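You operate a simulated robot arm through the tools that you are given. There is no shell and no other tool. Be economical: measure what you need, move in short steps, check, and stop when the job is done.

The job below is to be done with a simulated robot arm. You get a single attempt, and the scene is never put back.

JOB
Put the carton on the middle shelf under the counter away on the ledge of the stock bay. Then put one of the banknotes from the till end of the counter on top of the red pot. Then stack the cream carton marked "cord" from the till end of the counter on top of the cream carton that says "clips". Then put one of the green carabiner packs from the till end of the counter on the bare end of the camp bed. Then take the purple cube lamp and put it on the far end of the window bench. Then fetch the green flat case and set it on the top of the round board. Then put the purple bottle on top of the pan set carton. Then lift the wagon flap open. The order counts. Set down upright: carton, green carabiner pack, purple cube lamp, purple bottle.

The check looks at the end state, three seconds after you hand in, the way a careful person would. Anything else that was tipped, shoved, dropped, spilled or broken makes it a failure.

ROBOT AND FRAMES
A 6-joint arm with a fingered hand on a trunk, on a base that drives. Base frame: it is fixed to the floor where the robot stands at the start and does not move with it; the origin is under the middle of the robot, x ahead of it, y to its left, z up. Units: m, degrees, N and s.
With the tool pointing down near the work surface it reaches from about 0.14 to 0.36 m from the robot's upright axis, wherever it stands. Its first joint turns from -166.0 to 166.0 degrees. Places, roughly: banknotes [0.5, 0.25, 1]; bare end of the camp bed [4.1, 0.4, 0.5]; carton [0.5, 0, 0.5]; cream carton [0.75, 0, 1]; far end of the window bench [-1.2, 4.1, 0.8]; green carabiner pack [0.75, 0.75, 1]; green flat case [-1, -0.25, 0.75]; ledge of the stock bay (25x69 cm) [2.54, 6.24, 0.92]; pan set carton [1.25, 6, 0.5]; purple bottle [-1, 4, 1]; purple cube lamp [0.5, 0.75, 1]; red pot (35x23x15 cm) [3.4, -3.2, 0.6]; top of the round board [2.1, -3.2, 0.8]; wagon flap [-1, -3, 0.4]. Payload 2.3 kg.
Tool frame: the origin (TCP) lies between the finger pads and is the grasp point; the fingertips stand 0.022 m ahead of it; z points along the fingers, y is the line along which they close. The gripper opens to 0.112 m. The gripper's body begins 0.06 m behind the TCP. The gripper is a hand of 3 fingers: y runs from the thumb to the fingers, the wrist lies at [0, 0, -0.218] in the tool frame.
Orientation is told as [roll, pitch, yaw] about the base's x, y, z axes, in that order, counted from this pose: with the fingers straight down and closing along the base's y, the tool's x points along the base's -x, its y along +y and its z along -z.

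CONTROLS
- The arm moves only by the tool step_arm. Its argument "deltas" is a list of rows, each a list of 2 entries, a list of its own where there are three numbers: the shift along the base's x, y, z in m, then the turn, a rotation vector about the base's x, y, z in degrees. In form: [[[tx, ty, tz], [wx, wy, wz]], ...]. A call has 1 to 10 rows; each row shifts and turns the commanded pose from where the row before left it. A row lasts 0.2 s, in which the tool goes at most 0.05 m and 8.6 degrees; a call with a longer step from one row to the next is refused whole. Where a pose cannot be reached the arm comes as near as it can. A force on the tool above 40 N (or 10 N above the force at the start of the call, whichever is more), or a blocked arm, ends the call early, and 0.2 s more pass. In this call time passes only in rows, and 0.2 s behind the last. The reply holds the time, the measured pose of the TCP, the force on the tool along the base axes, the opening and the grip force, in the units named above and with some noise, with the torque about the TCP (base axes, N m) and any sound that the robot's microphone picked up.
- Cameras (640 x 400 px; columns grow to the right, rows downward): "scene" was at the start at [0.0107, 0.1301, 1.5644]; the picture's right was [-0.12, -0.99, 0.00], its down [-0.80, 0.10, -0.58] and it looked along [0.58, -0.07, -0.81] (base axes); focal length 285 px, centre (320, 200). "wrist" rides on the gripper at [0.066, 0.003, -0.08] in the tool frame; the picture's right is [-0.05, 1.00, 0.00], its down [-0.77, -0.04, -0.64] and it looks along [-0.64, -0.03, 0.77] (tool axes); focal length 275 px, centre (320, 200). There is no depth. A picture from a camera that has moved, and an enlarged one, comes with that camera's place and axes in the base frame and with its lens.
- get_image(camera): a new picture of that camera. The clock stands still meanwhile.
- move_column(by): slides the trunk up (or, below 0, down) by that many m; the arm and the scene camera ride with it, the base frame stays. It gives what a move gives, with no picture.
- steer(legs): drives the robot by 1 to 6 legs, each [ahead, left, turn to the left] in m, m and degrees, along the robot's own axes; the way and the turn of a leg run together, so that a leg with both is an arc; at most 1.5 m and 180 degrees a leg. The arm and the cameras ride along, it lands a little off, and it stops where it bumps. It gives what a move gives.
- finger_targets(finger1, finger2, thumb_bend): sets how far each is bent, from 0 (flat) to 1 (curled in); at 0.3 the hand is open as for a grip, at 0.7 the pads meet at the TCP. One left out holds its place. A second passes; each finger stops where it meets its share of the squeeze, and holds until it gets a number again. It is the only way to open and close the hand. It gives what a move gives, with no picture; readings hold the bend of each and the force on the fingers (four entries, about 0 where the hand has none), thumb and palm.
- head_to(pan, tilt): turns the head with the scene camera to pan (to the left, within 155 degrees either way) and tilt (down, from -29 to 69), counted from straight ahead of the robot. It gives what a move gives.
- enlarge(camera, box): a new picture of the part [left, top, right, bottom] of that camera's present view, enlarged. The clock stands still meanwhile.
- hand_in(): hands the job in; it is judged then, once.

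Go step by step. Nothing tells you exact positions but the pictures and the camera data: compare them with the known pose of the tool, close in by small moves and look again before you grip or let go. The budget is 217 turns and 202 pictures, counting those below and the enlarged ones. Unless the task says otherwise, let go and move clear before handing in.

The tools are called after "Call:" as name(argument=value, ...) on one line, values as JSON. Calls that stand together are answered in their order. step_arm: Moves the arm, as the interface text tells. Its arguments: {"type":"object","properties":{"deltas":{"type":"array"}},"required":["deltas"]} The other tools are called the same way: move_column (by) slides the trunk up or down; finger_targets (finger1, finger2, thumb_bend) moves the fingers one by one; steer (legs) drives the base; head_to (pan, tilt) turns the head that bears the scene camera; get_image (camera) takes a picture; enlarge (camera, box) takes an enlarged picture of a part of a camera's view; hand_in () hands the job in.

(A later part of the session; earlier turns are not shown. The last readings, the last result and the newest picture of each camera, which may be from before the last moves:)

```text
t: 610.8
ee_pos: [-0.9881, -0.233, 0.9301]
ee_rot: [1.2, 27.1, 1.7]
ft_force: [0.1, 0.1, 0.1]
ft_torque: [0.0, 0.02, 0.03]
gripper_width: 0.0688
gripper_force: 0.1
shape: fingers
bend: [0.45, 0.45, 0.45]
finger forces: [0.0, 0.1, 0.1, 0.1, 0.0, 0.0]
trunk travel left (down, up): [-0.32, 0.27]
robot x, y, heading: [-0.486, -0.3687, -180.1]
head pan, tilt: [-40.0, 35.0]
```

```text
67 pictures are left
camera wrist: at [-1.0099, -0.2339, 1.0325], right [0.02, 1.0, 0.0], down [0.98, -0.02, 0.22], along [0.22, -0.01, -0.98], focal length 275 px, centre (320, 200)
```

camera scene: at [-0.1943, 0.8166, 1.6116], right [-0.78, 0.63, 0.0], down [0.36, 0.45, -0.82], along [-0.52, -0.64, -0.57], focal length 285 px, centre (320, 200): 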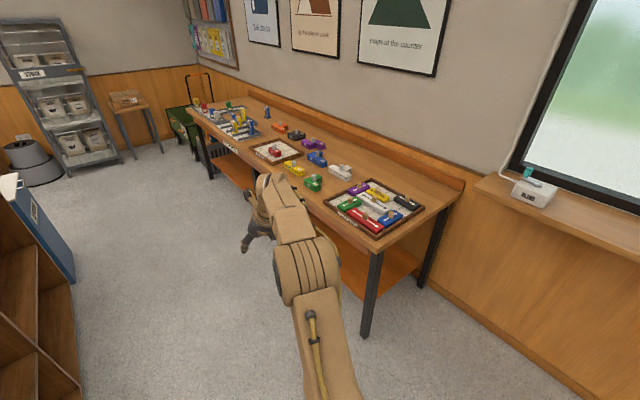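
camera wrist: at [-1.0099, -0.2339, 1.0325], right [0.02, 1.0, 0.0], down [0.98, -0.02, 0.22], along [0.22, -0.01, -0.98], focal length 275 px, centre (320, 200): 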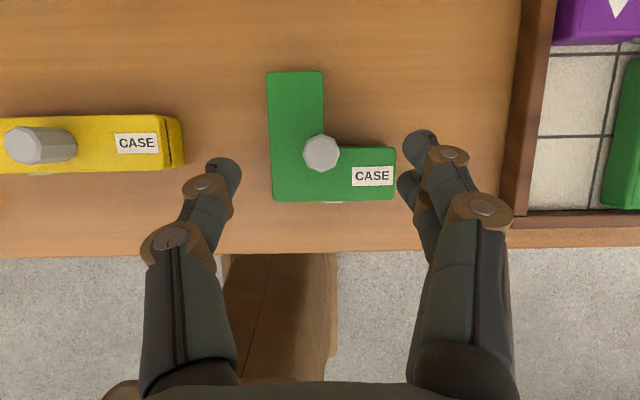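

Knob top z≈0.828 at (-1.000,-0.235). I lower so the tips straddle the knob just above the case, and grip.

Call:
step_arm(deltas=[[[-0.001, -0.002, 0], [0, 0, 0]]])

Call:
move_column(by=-0.085)

Call:
move_column(by=-0.007)

Call:
get_image(camera="wrist")

```text
t: 611.2
ee_pos: [-0.9885, -0.2361, 0.9295]
ee_rot: [1.2, 26.9, 1.7]
ft_force: [0.3, -0.4, -0.8]
ft_torque: [0.02, 0.0, -0.01]
gripper_width: 0.0686
gripper_force: 0.0
shape: fingers
bend: [0.45, 0.45, 0.45]
finger forces: [0.0, 0.1, 0.1, 0.0, 0.0, 0.1]
trunk travel left (down, up): [-0.32, 0.27]
robot x, y, heading: [-0.4886, -0.3714, -180.1]
head pan, tilt: [-40.0, 35.0]
```

```text
t: 612.4
ee_pos: [-0.9878, -0.2358, 0.8445]
ee_rot: [1.1, 27.0, 1.7]
ft_force: [1.2, 0.1, 2.1]
ft_torque: [0.11, -0.02, -0.01]
gripper_width: 0.0687
gripper_force: 0.6
shape: fingers
bend: [0.45, 0.45, 0.45]
finger forces: [0.1, 2.0, 0.0, 0.0, 0.0, 0.0]
trunk travel left (down, up): [-0.235, 0.355]
robot x, y, heading: [-0.4894, -0.37, -180.1]
head pan, tilt: [-40.0, 35.0]
```

```text
t: 613.1
ee_pos: [-0.9894, -0.2364, 0.8433]
ee_rot: [1.6, 28.0, 2.2]
ft_force: [0.1, -0.6, 14.7]
ft_torque: [0.6, 0.02, -0.04]
gripper_width: 0.0686
gripper_force: 7.8
shape: fingers
bend: [0.45, 0.47, 0.45]
finger forces: [0.0, 14.5, 0.1, 0.0, 0.0, 0.0]
trunk travel left (down, up): [-0.229, 0.361]
robot x, y, heading: [-0.4834, -0.3739, -179.7]
head pan, tilt: [-40.0, 35.0]
stopped: the force on the tool passed its limit at 41 N (the readings are from after the stop); the commanded pose is now the measured one
```

```text
66 pictures are left
camera wrist: at [-1.0102, -0.2371, 0.9465], right [0.02, 1.0, 0.0], down [0.98, -0.02, 0.2], along [0.2, 0.0, -0.98], focal length 275 px, centre (320, 200)
```

wrist: 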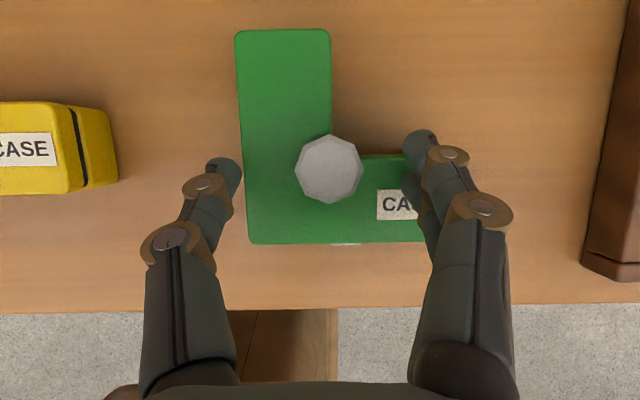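

A fingertip touches the case top, so depth is right. I raise 2 mm and close on the knob.

Call:
move_column(by=0.004)

Call:
finger_targets(finger1=0.72, finger2=0.72, thumb_bend=0.72)

Call:
get_image(camera="wrist")

```text
t: 613.6
ee_pos: [-0.9912, -0.2354, 0.8456]
ee_rot: [1.5, 27.4, 2.0]
ft_force: [0.1, 1.0, 0.1]
ft_torque: [0.01, 0.01, -0.04]
gripper_width: 0.0688
gripper_force: 0.3
shape: fingers
bend: [0.45, 0.45, 0.45]
finger forces: [0.0, 0.4, 0.1, 0.0, 0.0, 0.1]
trunk travel left (down, up): [-0.233, 0.357]
robot x, y, heading: [-0.486, -0.37, -179.8]
head pan, tilt: [-40.0, 35.0]
```

```text
t: 614.6
ee_pos: [-0.9899, -0.2362, 0.8468]
ee_rot: [1.4, 27.5, 2.1]
ft_force: [0.0, -0.1, 0.7]
ft_torque: [-0.01, -0.01, 0.01]
gripper_width: 0.0188
gripper_force: 10.1
shape: fingers
bend: [0.66, 0.68, 0.66]
finger forces: [5.7, 4.4, 0.0, 0.1, 10.0, 0.1]
trunk travel left (down, up): [-0.233, 0.357]
robot x, y, heading: [-0.4873, -0.3712, -180.0]
head pan, tilt: [-40.0, 35.0]
```

```text
65 pictures are left
camera wrist: at [-1.0118, -0.2364, 0.9479], right [0.02, 1.0, 0.0], down [0.98, -0.02, 0.21], along [0.21, 0.0, -0.98], focal length 275 px, centre (320, 200)
```

wrist: 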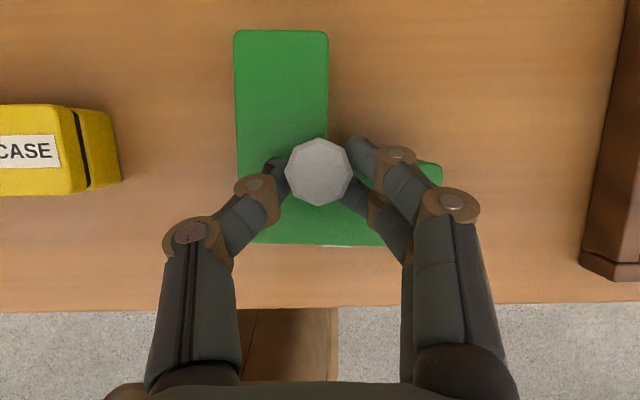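

Gripping the knob with three contacts. I lift to test.

Call:
move_column(by=0.06)

Call:
get_image(camera="wrist")

Call:
move_column(by=0.2)

```text
t: 615.6
ee_pos: [-0.9913, -0.2353, 0.9057]
ee_rot: [1.5, 27.5, 2.1]
ft_force: [0.6, -0.1, -1.5]
ft_torque: [0.0, -0.02, -0.01]
gripper_width: 0.0186
gripper_force: 10.0
shape: fingers
bend: [0.67, 0.68, 0.66]
finger forces: [5.8, 4.4, 0.0, 0.0, 9.8, 0.0]
trunk travel left (down, up): [-0.293, 0.297]
robot x, y, heading: [-0.4829, -0.3718, -179.8]
head pan, tilt: [-40.0, 35.0]
```

```text
64 pictures are left
camera wrist: at [-1.012, -0.2364, 1.0078], right [0.02, 1.0, 0.0], down [0.98, -0.02, 0.21], along [0.21, 0.0, -0.98], focal length 275 px, centre (320, 200)
```

wrist: 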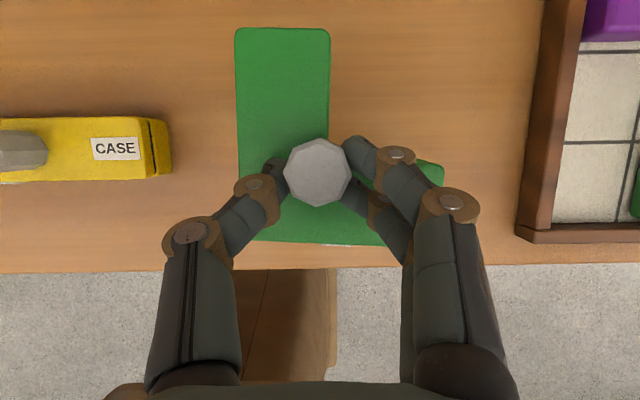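

```text
t: 617.8
ee_pos: [-0.9918, -0.2362, 1.1051]
ee_rot: [1.5, 27.6, 2.1]
ft_force: [-0.2, -0.2, -1.2]
ft_torque: [0.03, -0.01, -0.03]
gripper_width: 0.0184
gripper_force: 9.8
shape: fingers
bend: [0.67, 0.68, 0.66]
finger forces: [5.8, 4.5, 0.0, 0.1, 9.8, 0.0]
trunk travel left (down, up): [-0.493, 0.097]
robot x, y, heading: [-0.4888, -0.3714, -179.8]
head pan, tilt: [-40.0, 35.0]
```

Case lifted flat. I carry it round to the hire desk and face the round board.

Call:
steer(legs=[[-0.2, 0, 0], [0, 0, 90], [1.0, 0, 0], [0.9, 0, 0], [0, 0, 90], [1.4, 0, 0]])

Call:
steer(legs=[[0.85, 0, 0]])

```text
t: 643.0
ee_pos: [1.5956, -2.474, 1.1051]
ee_rot: [1.5, 27.4, -179.7]
ft_force: [1.2, 0.5, -1.4]
ft_torque: [0.02, 0.02, 0.03]
gripper_width: 0.0184
gripper_force: 9.3
shape: fingers
bend: [0.67, 0.69, 0.66]
finger forces: [5.6, 3.9, 0.0, 0.1, 8.7, 0.0]
trunk travel left (down, up): [-0.493, 0.097]
robot x, y, heading: [1.0918, -2.3273, -1.8]
head pan, tilt: [-40.0, 35.0]
```

```text
t: 647.5
ee_pos: [2.445, -2.5036, 1.1057]
ee_rot: [1.6, 27.5, 180.1]
ft_force: [0.2, 0.0, -1.1]
ft_torque: [-0.03, 0.04, 0.02]
gripper_width: 0.0182
gripper_force: 8.9
shape: fingers
bend: [0.67, 0.69, 0.66]
finger forces: [5.5, 3.9, 0.0, 0.0, 8.7, 0.1]
trunk travel left (down, up): [-0.493, 0.097]
robot x, y, heading: [1.9448, -2.3511, -2.1]
head pan, tilt: [-40.0, 35.0]
```

Call:
steer(legs=[[0, 0, -87.9], [0, 0.13, 0], [0.15, 0, 0]])

Call:
step_arm(deltas=[[[0.033, -0.005, 0], [0, 0, 0]], [[0.033, -0.005, 0], [0, 0, 0]], [[0.033, -0.005, 0], [0, 0, 0]], [[0.031, -0.005, 0], [0, 0, 0]]])

Call:
head_to(pan=15, tilt=50)

Call:
get_image(camera="scene")

Call:
get_image(camera="wrist")

```text
t: 653.5
ee_pos: [1.94, -3.0035, 1.1056]
ee_rot: [1.6, 27.3, 91.9]
ft_force: [-0.8, -1.0, -1.5]
ft_torque: [0.03, 0.01, 0.03]
gripper_width: 0.0181
gripper_force: 8.4
shape: fingers
bend: [0.68, 0.7, 0.66]
finger forces: [5.4, 3.7, 0.1, 0.0, 8.4, 0.0]
trunk travel left (down, up): [-0.493, 0.097]
robot x, y, heading: [2.0745, -2.5023, -89.7]
head pan, tilt: [-40.0, 35.0]
```

```text
t: 654.5
ee_pos: [2.0711, -3.0244, 1.1066]
ee_rot: [1.5, 27.4, 91.7]
ft_force: [0.7, -0.5, -0.9]
ft_torque: [0.02, 0.02, 0.01]
gripper_width: 0.0177
gripper_force: 8.4
shape: fingers
bend: [0.68, 0.7, 0.66]
finger forces: [5.5, 3.6, 0.1, 0.0, 8.3, 0.1]
trunk travel left (down, up): [-0.493, 0.097]
robot x, y, heading: [2.0819, -2.5001, -90.3]
head pan, tilt: [-40.0, 35.0]
```

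```text
t: 655.7
ee_pos: [2.0695, -3.0237, 1.1059]
ee_rot: [1.6, 27.5, 91.8]
ft_force: [-1.0, 0.8, -1.1]
ft_torque: [0.0, -0.01, -0.02]
gripper_width: 0.0179
gripper_force: 8.6
shape: fingers
bend: [0.68, 0.7, 0.66]
finger forces: [5.5, 3.7, 0.0, 0.0, 8.3, 0.0]
trunk travel left (down, up): [-0.493, 0.097]
robot x, y, heading: [2.0789, -2.4958, -90.3]
head pan, tilt: [15.0, 50.0]
```

```text
63 pictures are left
camera scene: at [2.2367, -2.5157, 1.5625], right [-0.97, -0.25, 0.0], down [-0.19, 0.74, -0.64], along [0.16, -0.62, -0.77], focal length 285 px, centre (320, 200)
```

scene: 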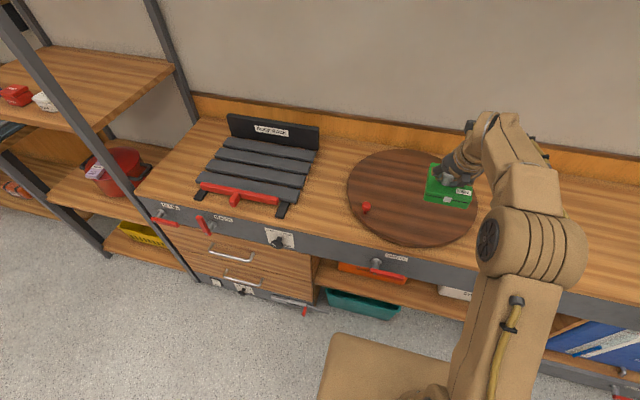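

```text
62 pictures are left
camera wrist: at [2.0702, -3.0464, 1.2079], right [-1.0, 0.02, 0.0], down [0.02, 0.98, 0.21], along [0.0, 0.21, -0.98], focal length 275 px, centre (320, 200)
```

wrist: 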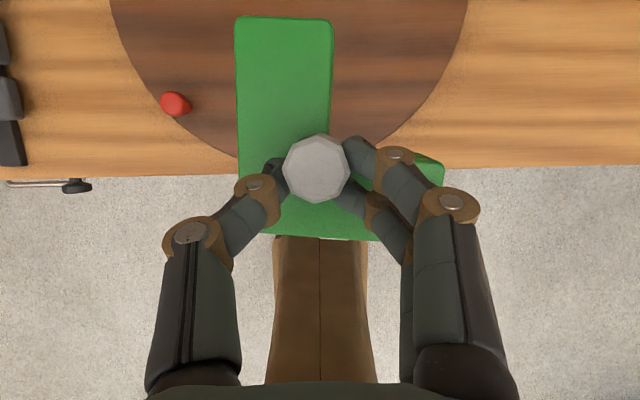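

Board centre ≈(2.10,-3.21). I move in so the case is over it, then lower part-way.

Call:
steer(legs=[[0.13, 0, 0]])

Call:
step_arm(deltas=[[[0.01, -0.012, 0], [0, 0, 0]]])

Call:
move_column(by=-0.2)

Call:
get_image(camera="wrist")

```text
t: 657.0
ee_pos: [2.0696, -3.1546, 1.1053]
ee_rot: [1.5, 27.3, 91.8]
ft_force: [0.3, 0.1, -0.6]
ft_torque: [0.01, 0.01, 0.0]
gripper_width: 0.0179
gripper_force: 8.6
shape: fingers
bend: [0.68, 0.7, 0.66]
finger forces: [5.5, 3.7, 0.1, 0.0, 8.3, 0.1]
trunk travel left (down, up): [-0.493, 0.097]
robot x, y, heading: [2.0772, -2.6267, -90.1]
head pan, tilt: [15.0, 50.0]
```

```text
t: 657.4
ee_pos: [2.0821, -3.1663, 1.104]
ee_rot: [1.5, 27.4, 91.9]
ft_force: [0.1, 0.2, -2.0]
ft_torque: [0.01, 0.01, 0.01]
gripper_width: 0.0178
gripper_force: 8.6
shape: fingers
bend: [0.68, 0.7, 0.66]
finger forces: [5.5, 3.7, 0.0, 0.0, 8.3, 0.1]
trunk travel left (down, up): [-0.493, 0.097]
robot x, y, heading: [2.0784, -2.6312, -90.2]
head pan, tilt: [15.0, 50.0]
```

```text
t: 659.6
ee_pos: [2.0809, -3.1658, 0.9046]
ee_rot: [1.5, 27.6, 91.7]
ft_force: [0.4, -0.4, -0.6]
ft_torque: [0.02, 0.0, 0.0]
gripper_width: 0.0181
gripper_force: 8.8
shape: fingers
bend: [0.68, 0.7, 0.66]
finger forces: [5.5, 3.6, 0.1, 0.1, 8.4, 0.1]
trunk travel left (down, up): [-0.293, 0.297]
robot x, y, heading: [2.0787, -2.6302, -90.0]
head pan, tilt: [15.0, 50.0]
```

```text
61 pictures are left
camera wrist: at [2.0815, -3.1884, 1.0074], right [-1.0, 0.02, 0.0], down [0.02, 0.98, 0.21], along [0.0, 0.21, -0.98], focal length 275 px, centre (320, 200)
```

wrist: 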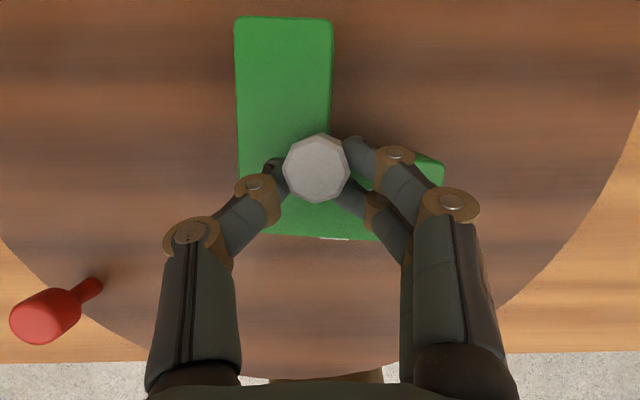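

The case is over the board. I lower in small steps to contact.

Call:
move_column(by=-0.006)

Call:
move_column(by=-0.006)

Call:
move_column(by=-0.006)

```text
t: 660.1
ee_pos: [2.0814, -3.1675, 0.8988]
ee_rot: [1.6, 27.4, 91.8]
ft_force: [0.2, 0.0, -0.6]
ft_torque: [0.0, -0.05, 0.07]
gripper_width: 0.018
gripper_force: 10.1
shape: fingers
bend: [0.67, 0.7, 0.67]
finger forces: [5.8, 4.4, 0.1, 0.0, 8.9, 0.0]
trunk travel left (down, up): [-0.287, 0.303]
robot x, y, heading: [2.079, -2.6261, -90.1]
head pan, tilt: [15.0, 50.0]
```

```text
t: 660.7
ee_pos: [2.0803, -3.1648, 0.8956]
ee_rot: [1.6, 27.7, 91.9]
ft_force: [0.0, -2.9, 13.5]
ft_torque: [-0.11, -0.03, 0.05]
gripper_width: 0.0179
gripper_force: 11.7
shape: fingers
bend: [0.67, 0.71, 0.67]
finger forces: [7.6, 5.7, 0.1, 0.0, 10.1, 0.0]
trunk travel left (down, up): [-0.281, 0.309]
robot x, y, heading: [2.0801, -2.6306, -90.3]
head pan, tilt: [15.0, 50.0]
```

```text
t: 661.2
ee_pos: [2.0794, -3.1655, 0.8933]
ee_rot: [1.8, 28.4, 92.2]
ft_force: [-0.7, 3.6, 15.1]
ft_torque: [0.03, 0.06, 0.01]
gripper_width: 0.0182
gripper_force: 17.3
shape: fingers
bend: [0.68, 0.72, 0.67]
finger forces: [6.4, 16.7, 0.0, 0.1, 11.5, 0.1]
trunk travel left (down, up): [-0.275, 0.315]
robot x, y, heading: [2.0782, -2.6293, -89.9]
head pan, tilt: [15.0, 50.0]
stopped: the force on the tool passed its limit at 43 N (the readings are from after the stop); the commanded pose is now the measured one
```

Contact. I ease up 4 mm, open, rise and look.

Call:
move_column(by=0.005)

Call:
finger_targets(finger1=0.45, finger2=0.45, thumb_bend=0.45)

Call:
move_column(by=0.25)

Call:
get_image(camera="wrist")

```text
t: 661.7
ee_pos: [2.0814, -3.1675, 0.895]
ee_rot: [1.8, 28.1, 92.1]
ft_force: [1.3, 0.5, -0.3]
ft_torque: [0.03, 0.05, 0.0]
gripper_width: 0.0181
gripper_force: 10.5
shape: fingers
bend: [0.67, 0.71, 0.67]
finger forces: [6.5, 4.8, 0.1, 0.0, 8.8, 0.1]
trunk travel left (down, up): [-0.28, 0.31]
robot x, y, heading: [2.0755, -2.6293, -89.7]
head pan, tilt: [15.0, 50.0]
```

```text
t: 662.7
ee_pos: [2.0816, -3.1671, 0.8976]
ee_rot: [1.8, 28.3, 92.1]
ft_force: [4.2, -3.7, 16.5]
ft_torque: [-0.12, 0.62, 0.11]
gripper_width: 0.0689
gripper_force: 9.0
shape: fingers
bend: [0.45, 0.5, 0.45]
finger forces: [0.1, 17.2, 0.0, 0.1, 0.1, 0.0]
trunk travel left (down, up): [-0.28, 0.31]
robot x, y, heading: [2.078, -2.6257, -90.2]
head pan, tilt: [15.0, 50.0]
```

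```text
t: 665.3
ee_pos: [2.0812, -3.1686, 1.1456]
ee_rot: [1.8, 28.1, 92.0]
ft_force: [-0.4, 0.2, 0.2]
ft_torque: [0.01, -0.01, 0.02]
gripper_width: 0.0687
gripper_force: 0.0
shape: fingers
bend: [0.45, 0.45, 0.45]
finger forces: [0.0, 0.0, 0.0, 0.1, 0.1, 0.1]
trunk travel left (down, up): [-0.53, 0.06]
robot x, y, heading: [2.0782, -2.63, -90.0]
head pan, tilt: [15.0, 50.0]
```

```text
60 pictures are left
camera wrist: at [2.0814, -3.1888, 1.2484], right [-1.0, 0.02, 0.0], down [0.02, 0.98, 0.2], along [0.0, 0.2, -0.98], focal length 275 px, centre (320, 200)
```

wrist: 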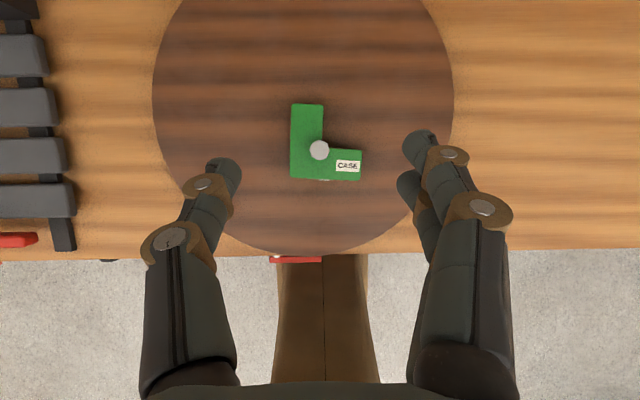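

The green case rests on the round board. Next the purple bottle; I drive back through the clerk corridor to the window bench.

Call:
steer(legs=[[-0.4, 0, 0], [0, 0, -90], [1.2, 0, 0], [1.2, 0, 0], [0, 0, -90], [1.2, 0, 0]])

Call:
steer(legs=[[1.2, 0, 0], [1.2, 0, 0]])

```text
t: 692.5
ee_pos: [-0.2275, -0.4518, 1.1461]
ee_rot: [1.8, 28.1, -90.9]
ft_force: [-1.7, -0.1, -0.2]
ft_torque: [-0.01, 0.0, -0.01]
gripper_width: 0.0691
gripper_force: 0.1
shape: fingers
bend: [0.45, 0.45, 0.45]
finger forces: [0.1, 0.1, 0.0, 0.1, 0.1, 0.0]
trunk travel left (down, up): [-0.53, 0.06]
robot x, y, heading: [-0.2535, -0.9905, 86.8]
head pan, tilt: [15.0, 50.0]
```

```text
t: 704.2
ee_pos: [-0.0752, 1.9463, 1.1456]
ee_rot: [1.7, 28.1, -90.9]
ft_force: [0.5, 0.0, -0.2]
ft_torque: [0.0, 0.0, 0.02]
gripper_width: 0.0688
gripper_force: 0.1
shape: fingers
bend: [0.45, 0.45, 0.45]
finger forces: [0.1, 0.0, 0.1, 0.1, 0.1, 0.0]
trunk travel left (down, up): [-0.53, 0.06]
robot x, y, heading: [-0.098, 1.4088, 86.6]
head pan, tilt: [15.0, 50.0]
```

Call:
steer(legs=[[0, 0.25, 3.4], [1.33, 0, 0], [1.33, 0, 0], [0, 0, 90]])

Call:
head_to(pan=10, tilt=42)

Call:
get_image(camera="scene")

Call:
get_image(camera="wrist")

```text
t: 722.5
ee_pos: [-0.8225, 4.1148, 1.1464]
ee_rot: [1.7, 28.1, -1.0]
ft_force: [-0.2, -0.1, 0.0]
ft_torque: [-0.02, 0.02, 0.0]
gripper_width: 0.0687
gripper_force: 0.0
shape: fingers
bend: [0.45, 0.45, 0.45]
finger forces: [0.0, 0.0, 0.0, 0.1, 0.0, 0.0]
trunk travel left (down, up): [-0.53, 0.06]
robot x, y, heading: [-0.2853, 4.0911, 177.0]
head pan, tilt: [15.0, 50.0]
```

```text
t: 723.2
ee_pos: [-0.8223, 4.1165, 1.1464]
ee_rot: [1.7, 28.2, -0.8]
ft_force: [0.6, 0.0, 0.7]
ft_torque: [-0.02, 0.01, 0.02]
gripper_width: 0.0689
gripper_force: 0.1
shape: fingers
bend: [0.45, 0.45, 0.45]
finger forces: [0.0, 0.0, 0.0, 0.1, 0.0, 0.0]
trunk travel left (down, up): [-0.53, 0.06]
robot x, y, heading: [-0.2834, 4.0898, 176.9]
head pan, tilt: [10.0, 42.0]
```

```text
59 pictures are left
camera scene: at [-0.317, 3.9358, 1.6111], right [-0.12, 0.99, 0.0], down [0.66, 0.08, -0.74], along [-0.74, -0.09, -0.67], focal length 285 px, centre (320, 200)
```

scene: 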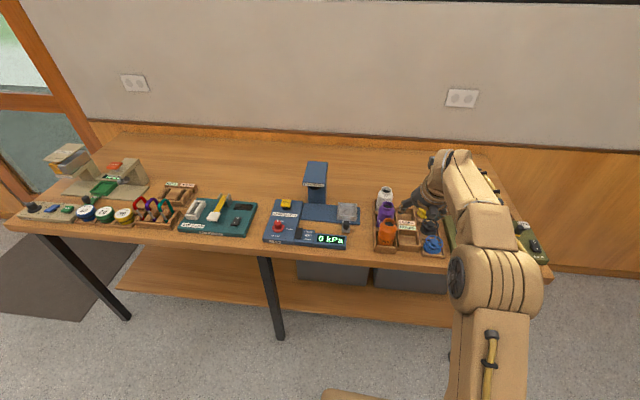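

```text
58 pictures are left
camera wrist: at [-0.8424, 4.1161, 1.2485], right [0.07, 1.0, 0.0], down [0.98, -0.07, 0.2], along [0.2, -0.01, -0.98], focal length 275 px, centre (320, 200)
```

wrist: 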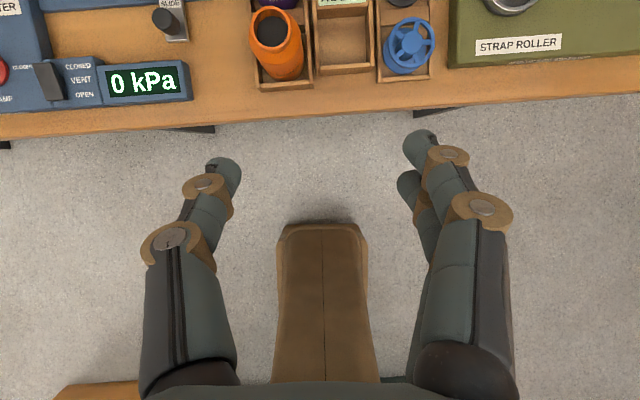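

Call:
enlarge(camera="scene", box=[340, 160, 460, 260])

```text
4.00 times, centred on (400, 210) of scene
camera zoom: at [-0.317, 3.9358, 1.6111], right [-0.12, 0.99, 0.0], down [0.66, 0.08, -0.74], along [-0.74, -0.09, -0.67], focal length 1138 px, centre (0, 160)
```

zoom: 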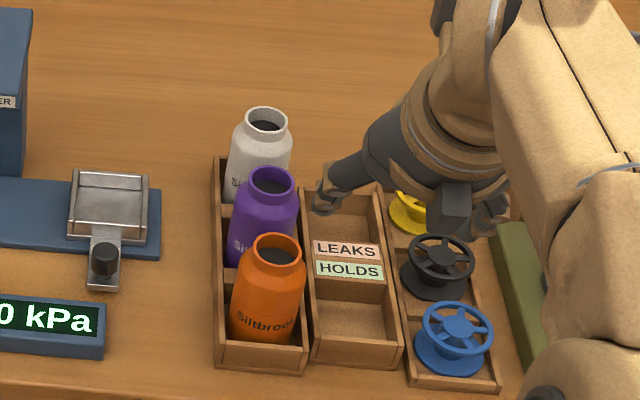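

Bottles are ~63 mm wide, top z≈0.93; purple centre ≈(-1.07,4.083) behind the orange one. I set 35° tilt, square up and move above it.

Call:
step_arm(deltas=[[[0, 0, 0], [-1.5, 7, 0.8]]])

Call:
finger_targets(finger1=0.36, finger2=0.36, thumb_bend=0.36)

Call:
steer(legs=[[0, 0, 3.1], [0.235, 0, 0]])

Call:
move_column(by=-0.1)

Call:
get_image(camera="wrist")

```text
t: 723.6
ee_pos: [-0.8227, 4.1167, 1.146]
ee_rot: [-0.3, 35.2, -1.1]
ft_force: [-0.2, 0.3, -0.2]
ft_torque: [-0.02, -0.03, 0.02]
gripper_width: 0.0688
gripper_force: 0.1
shape: fingers
bend: [0.45, 0.45, 0.45]
finger forces: [0.0, 0.1, 0.0, 0.0, 0.0, 0.0]
trunk travel left (down, up): [-0.53, 0.06]
robot x, y, heading: [-0.2864, 4.0915, 176.8]
head pan, tilt: [10.0, 42.0]
```

```text
t: 724.6
ee_pos: [-0.8231, 4.1162, 1.146]
ee_rot: [-0.2, 35.2, -1.1]
ft_force: [-0.8, -0.4, -0.4]
ft_torque: [0.01, 0.06, 0.03]
gripper_width: 0.0943
gripper_force: 0.0
shape: fingers
bend: [0.36, 0.36, 0.36]
finger forces: [0.0, 0.1, 0.0, 0.0, 0.1, 0.0]
trunk travel left (down, up): [-0.53, 0.06]
robot x, y, heading: [-0.2843, 4.0929, 176.9]
head pan, tilt: [10.0, 42.0]
```

```text
t: 726.7
ee_pos: [-1.0588, 4.0865, 1.1451]
ee_rot: [-0.2, 35.1, 2.0]
ft_force: [-0.5, 0.0, -0.9]
ft_torque: [-0.01, 0.01, -0.01]
gripper_width: 0.0943
gripper_force: 0.1
shape: fingers
bend: [0.36, 0.36, 0.36]
finger forces: [0.1, 0.1, 0.1, 0.0, 0.1, 0.1]
trunk travel left (down, up): [-0.53, 0.06]
robot x, y, heading: [-0.518, 4.0889, -179.7]
head pan, tilt: [10.0, 42.0]
```

```text
t: 728.1
ee_pos: [-1.0579, 4.0871, 1.0452]
ee_rot: [-0.1, 35.1, 2.0]
ft_force: [1.0, 1.3, 0.4]
ft_torque: [-0.06, 0.01, 0.0]
gripper_width: 0.0945
gripper_force: 0.0
shape: fingers
bend: [0.36, 0.36, 0.36]
finger forces: [0.0, 0.0, 0.0, 0.0, 0.1, 0.0]
trunk travel left (down, up): [-0.43, 0.16]
robot x, y, heading: [-0.5216, 4.0887, -180.1]
head pan, tilt: [10.0, 42.0]
```

```text
56 pictures are left
camera wrist: at [-1.0653, 4.089, 1.1503], right [0.0, 1.0, -0.03], down [1.0, 0.0, 0.08], along [0.08, -0.03, -1.0], focal length 275 px, centre (320, 200)
```

wrist: 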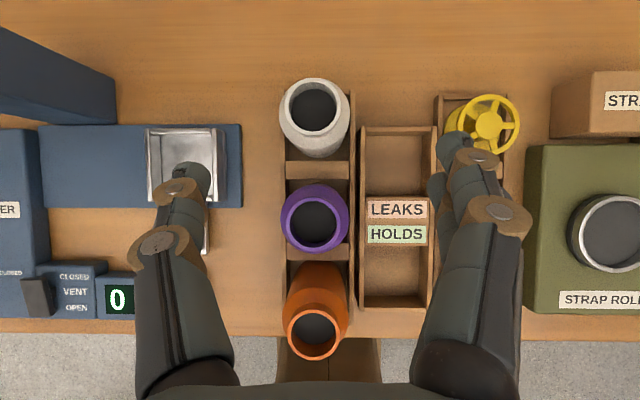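

Refined: purple centre ≈(-1.035,4.08), mouth z≈0.96. To clear the orange bottle I reduce tilt to 20°, align and lower part-way.

Call:
step_arm(deltas=[[[0.015, -0.003, 0], [0, -7.5, 0]], [[0.015, -0.004, 0], [0, -7.5, -2]]])

Call:
move_column(by=-0.07)

Call:
get_image(camera="wrist")

```text
t: 728.7
ee_pos: [-1.0285, 4.0795, 1.0467]
ee_rot: [-0.6, 20.2, -0.2]
ft_force: [0.8, -0.3, 0.4]
ft_torque: [-0.01, 0.01, -0.02]
gripper_width: 0.0947
gripper_force: 0.1
shape: fingers
bend: [0.36, 0.36, 0.36]
finger forces: [0.0, 0.0, 0.0, 0.0, 0.1, 0.1]
trunk travel left (down, up): [-0.43, 0.16]
robot x, y, heading: [-0.5217, 4.0926, -180.0]
head pan, tilt: [10.0, 42.0]
```

```text
t: 729.8
ee_pos: [-1.0279, 4.079, 0.9768]
ee_rot: [-0.5, 20.1, -0.2]
ft_force: [0.0, -0.5, 0.0]
ft_torque: [-0.02, -0.01, 0.0]
gripper_width: 0.0948
gripper_force: 0.1
shape: fingers
bend: [0.36, 0.36, 0.36]
finger forces: [0.1, 0.1, 0.0, 0.0, 0.0, 0.0]
trunk travel left (down, up): [-0.36, 0.23]
robot x, y, heading: [-0.522, 4.0924, -180.0]
head pan, tilt: [10.0, 42.0]
```

```text
55 pictures are left
camera wrist: at [-1.0618, 4.0824, 1.0749], right [0.04, 1.0, -0.03], down [0.94, -0.03, 0.33], along [0.33, -0.04, -0.94], focal length 275 px, centre (320, 200)
```

wrist: 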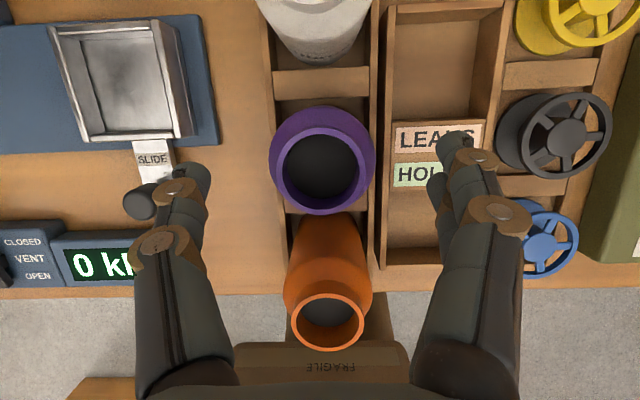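

Aligned. I lower 55 mm and close on the bottle body.

Call:
move_column(by=-0.055)

Call:
finger_targets(finger1=0.7, finger2=0.7, thumb_bend=0.7)

Call:
get_image(camera="wrist")

```text
t: 730.7
ee_pos: [-1.0269, 4.0784, 0.9216]
ee_rot: [-0.6, 20.1, -0.2]
ft_force: [0.4, -0.2, -0.7]
ft_torque: [0.02, -0.01, -0.02]
gripper_width: 0.0948
gripper_force: 0.1
shape: fingers
bend: [0.36, 0.36, 0.36]
finger forces: [0.1, 0.0, 0.0, 0.0, 0.1, 0.1]
trunk travel left (down, up): [-0.305, 0.285]
robot x, y, heading: [-0.5195, 4.0914, -179.8]
head pan, tilt: [10.0, 42.0]
```

```text
t: 731.7
ee_pos: [-1.0287, 4.0786, 0.9229]
ee_rot: [-0.5, 20.1, -0.2]
ft_force: [0.0, -1.0, 0.6]
ft_torque: [0.0, -0.01, 0.01]
gripper_width: 0.0467
gripper_force: 16.7
shape: fingers
bend: [0.55, 0.55, 0.58]
finger forces: [8.4, 8.5, 0.0, 0.0, 16.6, 0.0]
trunk travel left (down, up): [-0.305, 0.285]
robot x, y, heading: [-0.5169, 4.0917, -180.0]
head pan, tilt: [10.0, 42.0]
```

```text
54 pictures are left
camera wrist: at [-1.0621, 4.0824, 1.0197], right [0.04, 1.0, -0.03], down [0.94, -0.03, 0.33], along [0.33, -0.04, -0.94], focal length 275 px, centre (320, 200)
```

wrist: 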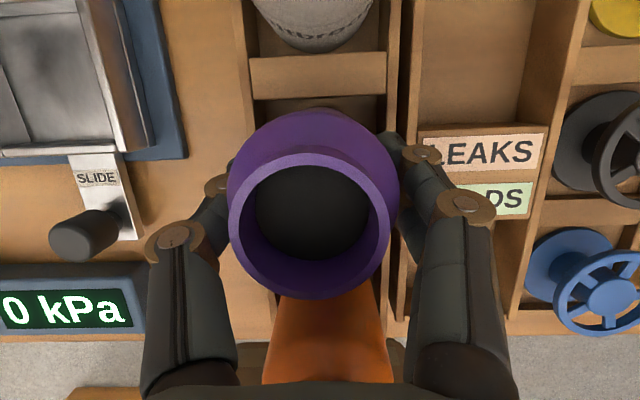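

Gripped on the body. I lift straight up clear of the crate and check.

Call:
move_column(by=0.24)

Call:
get_image(camera="wrist")

Call:
enlarge(camera="scene", box=[240, 120, 440, 245])

```text
t: 734.2
ee_pos: [-1.0279, 4.0788, 1.1614]
ee_rot: [-0.5, 20.2, -0.2]
ft_force: [-0.2, 0.2, -2.2]
ft_torque: [0.02, 0.01, 0.02]
gripper_width: 0.0463
gripper_force: 16.7
shape: fingers
bend: [0.55, 0.55, 0.58]
finger forces: [8.4, 8.5, 0.0, 0.1, 16.6, 0.0]
trunk travel left (down, up): [-0.545, 0.045]
robot x, y, heading: [-0.5195, 4.0909, -179.9]
head pan, tilt: [10.0, 42.0]
```

```text
53 pictures are left
camera wrist: at [-1.0622, 4.0823, 1.2597], right [0.04, 1.0, -0.03], down [0.94, -0.03, 0.33], along [0.33, -0.04, -0.94], focal length 275 px, centre (320, 200)
```

wrist: 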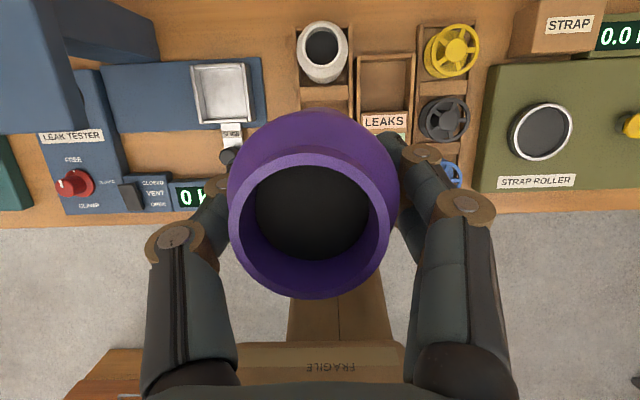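

```text
3.20 times, centred on (340, 182) of scene
camera zoom: at [-0.5434, 3.9344, 1.6261], right [-0.17, 0.98, 0.0], down [0.66, 0.12, -0.74], along [-0.73, -0.13, -0.67], focal length 911 px, centre (256, 256)
```

zoom: 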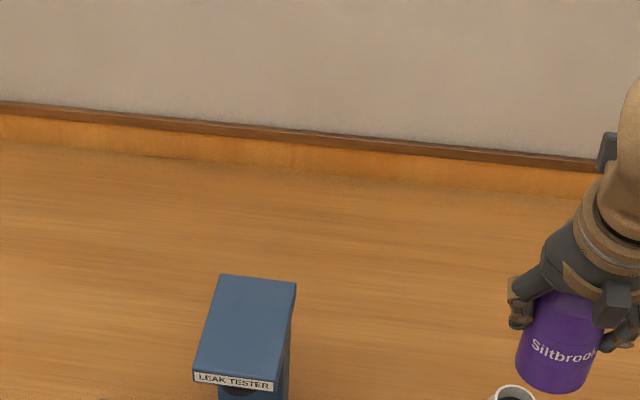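

The bottle is held upright. I drive to the kitchen bench and face its lower shelf near x=1.25.

Call:
steer(legs=[[-0.2, 0, 0], [0, 0, -90], [1.0, 0, 0], [0, -0.8, 0], [0, -0.75, 0]])

Call:
head_to(pan=0, tilt=50)

Call:
move_column(by=-0.3)

Call:
get_image(camera="scene")

```text
t: 752.0
ee_pos: [1.239, 5.5694, 1.162]
ee_rot: [-0.7, 20.1, -91.0]
ft_force: [0.4, -0.1, -1.6]
ft_torque: [-0.02, -0.01, 0.01]
gripper_width: 0.0464
gripper_force: 16.5
shape: fingers
bend: [0.56, 0.55, 0.58]
finger forces: [8.4, 8.6, 0.1, 0.1, 16.6, 0.0]
trunk travel left (down, up): [-0.545, 0.045]
robot x, y, heading: [1.2447, 5.0559, 89.1]
head pan, tilt: [10.0, 42.0]
```

```text
t: 752.7
ee_pos: [1.2384, 5.5698, 1.1607]
ee_rot: [-0.7, 20.1, -91.0]
ft_force: [-1.1, -0.3, -0.6]
ft_torque: [0.01, 0.01, 0.0]
gripper_width: 0.0464
gripper_force: 16.8
shape: fingers
bend: [0.56, 0.55, 0.58]
finger forces: [8.4, 8.6, 0.0, 0.1, 16.6, 0.0]
trunk travel left (down, up): [-0.545, 0.045]
robot x, y, heading: [1.2441, 5.0642, 89.3]
head pan, tilt: [0.0, 50.0]
```

```text
t: 755.7
ee_pos: [1.2383, 5.57, 0.861]
ee_rot: [-0.6, 20.1, -91.0]
ft_force: [-0.4, -0.5, -1.5]
ft_torque: [-0.01, -0.02, -0.03]
gripper_width: 0.0462
gripper_force: 16.7
shape: fingers
bend: [0.56, 0.55, 0.58]
finger forces: [8.3, 8.6, 0.0, 0.1, 16.6, 0.0]
trunk travel left (down, up): [-0.245, 0.345]
robot x, y, heading: [1.2406, 5.061, 89.2]
head pan, tilt: [0.0, 50.0]
```

```text
51 pictures are left
camera scene: at [1.1015, 5.0778, 1.3149], right [1.0, -0.01, 0.0], down [-0.01, -0.77, -0.64], along [0.01, 0.64, -0.77], focal length 285 px, centre (320, 200)
```

scene: 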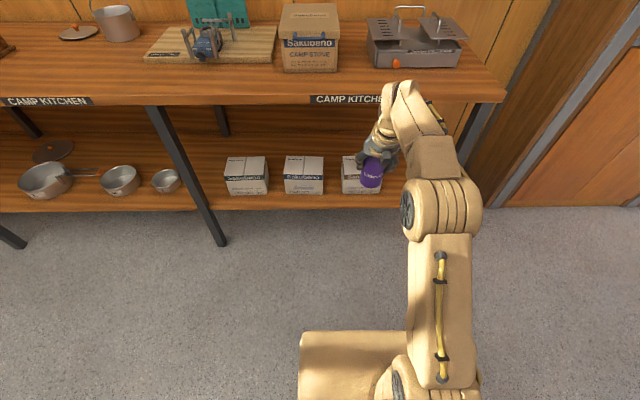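

Call:
enlarge(camera="scene", box=[220, 140, 400, 220])

```text
3.56 times, centred on (310, 180) of scene
camera zoom: at [1.1015, 5.0778, 1.3149], right [1.0, -0.01, 0.0], down [-0.01, -0.77, -0.64], along [0.01, 0.64, -0.77], focal length 1012 px, centre (356, 271)
```

zoom: 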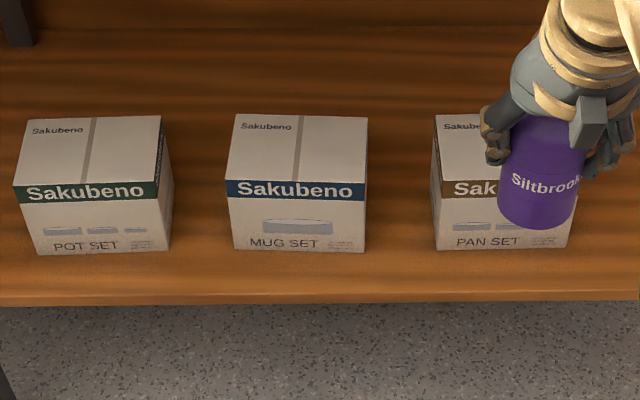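

PAN SET is the rightmost carton: top centre ≈(1.29,5.99,0.456). I need to be lower and closer-in, so I retract and lower the arm in free space first.

Call:
step_arm(deltas=[[[0.01, -0.035, -0.03], [0, 0, 0]], [[0.01, -0.035, -0.03], [0, 0, 0]], [[0.01, -0.035, -0.04], [0, 0, 0]]])

Call:
get_image(camera="wrist")

```text
refused: row 3 steps farther than a row can; nothing moved
```

```text
49 pictures are left
camera wrist: at [1.2437, 5.6031, 0.9598], right [1.0, -0.06, -0.03], down [-0.05, -0.94, 0.33], along [-0.04, -0.33, -0.94], focal length 275 px, centre (320, 200)
```

wrist: 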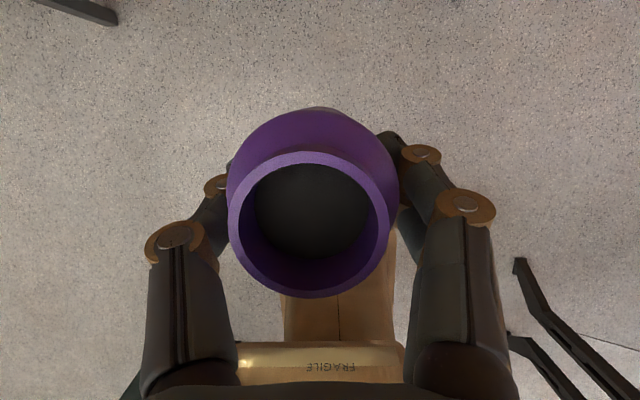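

Call:
step_arm(deltas=[[[0.015, -0.033, -0.03], [0, 0, 0]], [[0.015, -0.033, -0.03], [0, 0, 0]], [[0.015, -0.033, -0.03], [0, 0, 0]]])

Call:
move_column(by=-0.14)

Call:
get_image(camera="scene")

```text
t: 756.5
ee_pos: [1.2843, 5.4694, 0.7709]
ee_rot: [-0.8, 20.2, -91.1]
ft_force: [0.5, -0.6, -1.8]
ft_torque: [-0.02, 0.02, 0.02]
gripper_width: 0.0462
gripper_force: 16.6
shape: fingers
bend: [0.56, 0.55, 0.58]
finger forces: [8.4, 8.7, 0.0, 0.0, 16.7, 0.0]
trunk travel left (down, up): [-0.245, 0.345]
robot x, y, heading: [1.2415, 5.0618, 89.3]
head pan, tilt: [0.0, 50.0]
```

```text
t: 758.2
ee_pos: [1.2862, 5.4691, 0.6306]
ee_rot: [-0.6, 20.1, -91.0]
ft_force: [-0.7, -0.2, -2.2]
ft_torque: [-0.03, 0.02, -0.03]
gripper_width: 0.0462
gripper_force: 16.8
shape: fingers
bend: [0.56, 0.55, 0.58]
finger forces: [8.4, 8.7, 0.0, 0.0, 16.7, 0.0]
trunk travel left (down, up): [-0.105, 0.485]
robot x, y, heading: [1.2418, 5.0641, 89.1]
head pan, tilt: [0.0, 50.0]
```

```text
48 pictures are left
camera scene: at [1.1015, 5.0777, 1.1749], right [1.0, -0.01, 0.0], down [-0.01, -0.77, -0.64], along [0.01, 0.64, -0.77], focal length 285 px, centre (320, 200)
```

scene: 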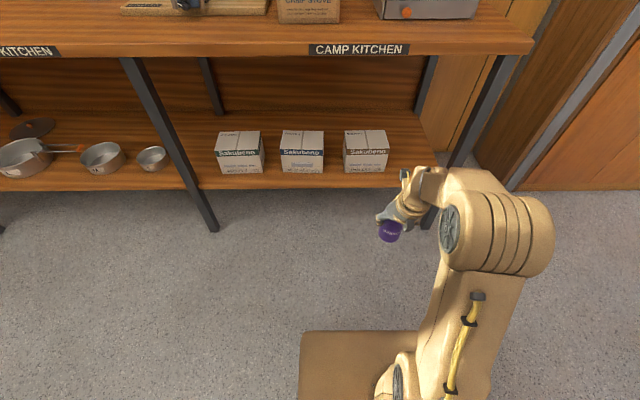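

Refined: carton top ≈0.449, front y≈5.938; bench underside ≈0.85. I set final height 0.55 and extend the arm in free space, to keep the base clear of the bench.

Call:
move_column(by=-0.08)

Call:
step_arm(deltas=[[[0.002, 0.03, 0], [0, 0, 0]], [[0.002, 0.03, 0], [0, 0, 0]]])

Call:
steer(legs=[[0.27, 0, 0.8]])

Call:
head_to(pan=0, tilt=35)

Call:
get_image(camera="scene")

```text
t: 759.3
ee_pos: [1.2848, 5.4696, 0.551]
ee_rot: [-0.5, 20.0, -91.0]
ft_force: [-1.0, 0.5, -1.2]
ft_torque: [-0.01, -0.02, -0.01]
gripper_width: 0.0462
gripper_force: 16.5
shape: fingers
bend: [0.56, 0.55, 0.58]
finger forces: [8.4, 8.6, 0.1, 0.0, 16.7, 0.0]
trunk travel left (down, up): [-0.025, 0.565]
robot x, y, heading: [1.2439, 5.062, 89.3]
head pan, tilt: [0.0, 50.0]
```

```text
t: 759.9
ee_pos: [1.2886, 5.5308, 0.5489]
ee_rot: [-0.6, 20.1, -90.9]
ft_force: [0.7, 0.0, -1.9]
ft_torque: [-0.01, 0.0, 0.04]
gripper_width: 0.0463
gripper_force: 16.5
shape: fingers
bend: [0.56, 0.55, 0.58]
finger forces: [8.3, 8.6, 0.0, 0.0, 16.7, 0.0]
trunk travel left (down, up): [-0.025, 0.565]
robot x, y, heading: [1.2411, 5.0634, 89.3]
head pan, tilt: [0.0, 50.0]
```

```text
t: 761.9
ee_pos: [1.2823, 5.803, 0.5499]
ee_rot: [-0.6, 20.2, -90.1]
ft_force: [0.2, 0.3, -1.8]
ft_torque: [0.02, -0.02, 0.02]
gripper_width: 0.0464
gripper_force: 17.0
shape: fingers
bend: [0.56, 0.55, 0.58]
finger forces: [8.3, 8.5, 0.0, 0.0, 16.6, 0.0]
trunk travel left (down, up): [-0.025, 0.565]
robot x, y, heading: [1.2467, 5.3332, 90.3]
head pan, tilt: [0.0, 50.0]
```

```text
t: 762.6
ee_pos: [1.2824, 5.8041, 0.5486]
ee_rot: [-0.6, 20.1, -90.0]
ft_force: [-0.2, 0.3, -2.4]
ft_torque: [0.02, -0.01, 0.0]
gripper_width: 0.0463
gripper_force: 16.1
shape: fingers
bend: [0.56, 0.55, 0.58]
finger forces: [8.3, 8.6, 0.0, 0.0, 16.7, 0.1]
trunk travel left (down, up): [-0.025, 0.565]
robot x, y, heading: [1.2436, 5.3288, 90.2]
head pan, tilt: [0.0, 35.0]
```

```text
47 pictures are left
camera scene: at [1.1026, 5.3592, 1.1166], right [1.0, 0.0, 0.0], down [0.0, -0.57, -0.82], along [0.0, 0.82, -0.57], focal length 285 px, centre (320, 200)
```

scene: 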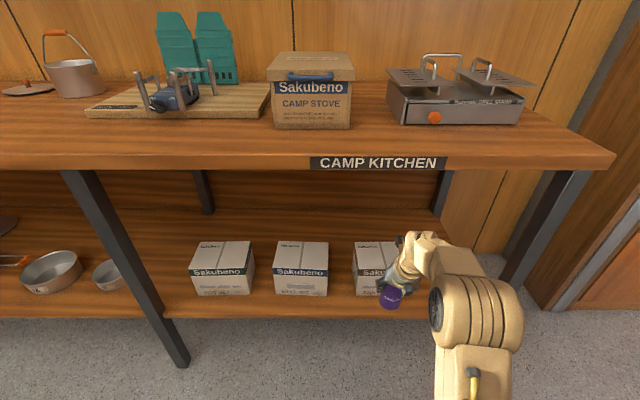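

Pan set carton centre ≈(1.291,6.005). I drive in 0.18 m and check.

Call:
steer(legs=[[0.18, 0, 0]])

Call:
step_arm(deltas=[[[0.008, 0.012, 0], [0, 0, 0]]])

Call:
get_image(camera="scene")

Call:
get_image(camera="wrist")

```text
t: 764.1
ee_pos: [1.2823, 5.9856, 0.5492]
ee_rot: [-0.6, 20.1, -90.0]
ft_force: [-0.4, -1.2, -0.9]
ft_torque: [0.0, -0.02, -0.02]
gripper_width: 0.0462
gripper_force: 16.3
shape: fingers
bend: [0.56, 0.55, 0.58]
finger forces: [8.4, 8.7, 0.0, 0.0, 16.7, 0.0]
trunk travel left (down, up): [-0.025, 0.565]
robot x, y, heading: [1.2452, 5.5149, 90.4]
head pan, tilt: [0.0, 35.0]
```

```text
t: 764.5
ee_pos: [1.2889, 5.9973, 0.5506]
ee_rot: [-0.6, 20.0, -90.1]
ft_force: [0.4, -0.5, -1.1]
ft_torque: [0.0, -0.04, 0.0]
gripper_width: 0.0464
gripper_force: 16.4
shape: fingers
bend: [0.56, 0.55, 0.58]
finger forces: [8.4, 8.6, 0.1, 0.0, 16.7, 0.1]
trunk travel left (down, up): [-0.025, 0.565]
robot x, y, heading: [1.244, 5.5124, 90.1]
head pan, tilt: [0.0, 35.0]
```

```text
46 pictures are left
camera scene: at [1.1018, 5.5414, 1.1166], right [1.0, 0.0, 0.0], down [0.0, -0.57, -0.82], along [0.0, 0.82, -0.57], focal length 285 px, centre (320, 200)
```

scene: 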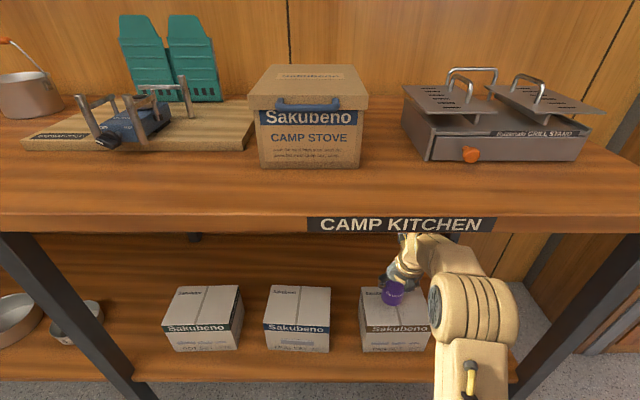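

```text
45 pictures are left
camera wrist: at [1.2939, 6.0321, 0.6485], right [1.0, -0.04, -0.03], down [-0.03, -0.94, 0.33], along [-0.04, -0.33, -0.94], focal length 275 px, centre (320, 200)
```

wrist: 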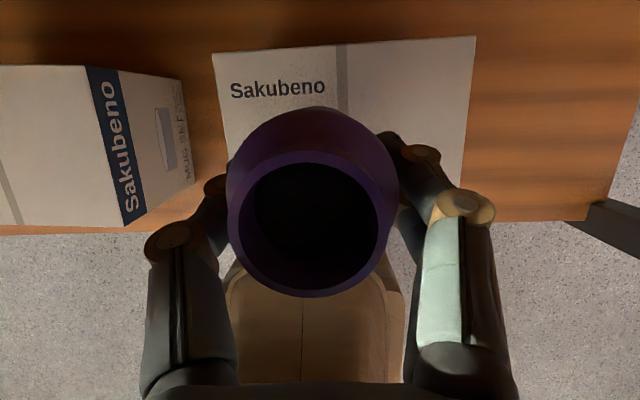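

Nearly centred; I shift 10 mm right and lower onto the carton.

Call:
step_arm(deltas=[[[0.01, 0.002, 0], [0, 0, 0]]])

Call:
move_column(by=-0.02)

Call:
step_arm(deltas=[[[0, 0, -0.004], [0, 0, 0]]])

Call:
step_arm(deltas=[[[0, 0, -0.004], [0, 0, 0]]])

```text
t: 764.9
ee_pos: [1.2982, 6.0003, 0.5495]
ee_rot: [-0.6, 20.2, -90.0]
ft_force: [0.6, 0.0, -1.4]
ft_torque: [-0.04, -0.01, -0.03]
gripper_width: 0.0462
gripper_force: 16.8
shape: fingers
bend: [0.56, 0.55, 0.58]
finger forces: [8.3, 8.6, 0.0, 0.0, 16.7, 0.0]
trunk travel left (down, up): [-0.025, 0.565]
robot x, y, heading: [1.2467, 5.5128, 90.3]
head pan, tilt: [0.0, 35.0]
```

```text
t: 765.6
ee_pos: [1.2981, 5.9995, 0.53]
ee_rot: [-0.6, 20.1, -90.0]
ft_force: [-0.9, -0.2, -2.3]
ft_torque: [0.02, 0.0, 0.02]
gripper_width: 0.0464
gripper_force: 16.9
shape: fingers
bend: [0.56, 0.55, 0.58]
finger forces: [8.4, 8.7, 0.0, 0.0, 16.7, 0.0]
trunk travel left (down, up): [-0.005, 0.585]
robot x, y, heading: [1.2424, 5.5147, 90.3]
head pan, tilt: [0.0, 35.0]
```

```text
t: 766.0
ee_pos: [1.2991, 6.0007, 0.5263]
ee_rot: [-0.6, 20.1, -90.0]
ft_force: [-0.5, -0.7, -1.7]
ft_torque: [0.0, 0.03, 0.03]
gripper_width: 0.0463
gripper_force: 16.9
shape: fingers
bend: [0.56, 0.55, 0.58]
finger forces: [8.3, 8.5, 0.1, 0.0, 16.7, 0.1]
trunk travel left (down, up): [-0.005, 0.585]
robot x, y, heading: [1.2432, 5.5159, 90.1]
head pan, tilt: [0.0, 35.0]
```

```text
t: 766.4
ee_pos: [1.3003, 6.0006, 0.5234]
ee_rot: [-0.6, 20.2, -90.0]
ft_force: [0.1, -0.4, -1.9]
ft_torque: [0.01, 0.01, 0.01]
gripper_width: 0.0462
gripper_force: 16.8
shape: fingers
bend: [0.56, 0.55, 0.58]
finger forces: [8.4, 8.6, 0.1, 0.0, 16.7, 0.1]
trunk travel left (down, up): [-0.005, 0.585]
robot x, y, heading: [1.2451, 5.5164, 90.4]
head pan, tilt: [0.0, 35.0]
```

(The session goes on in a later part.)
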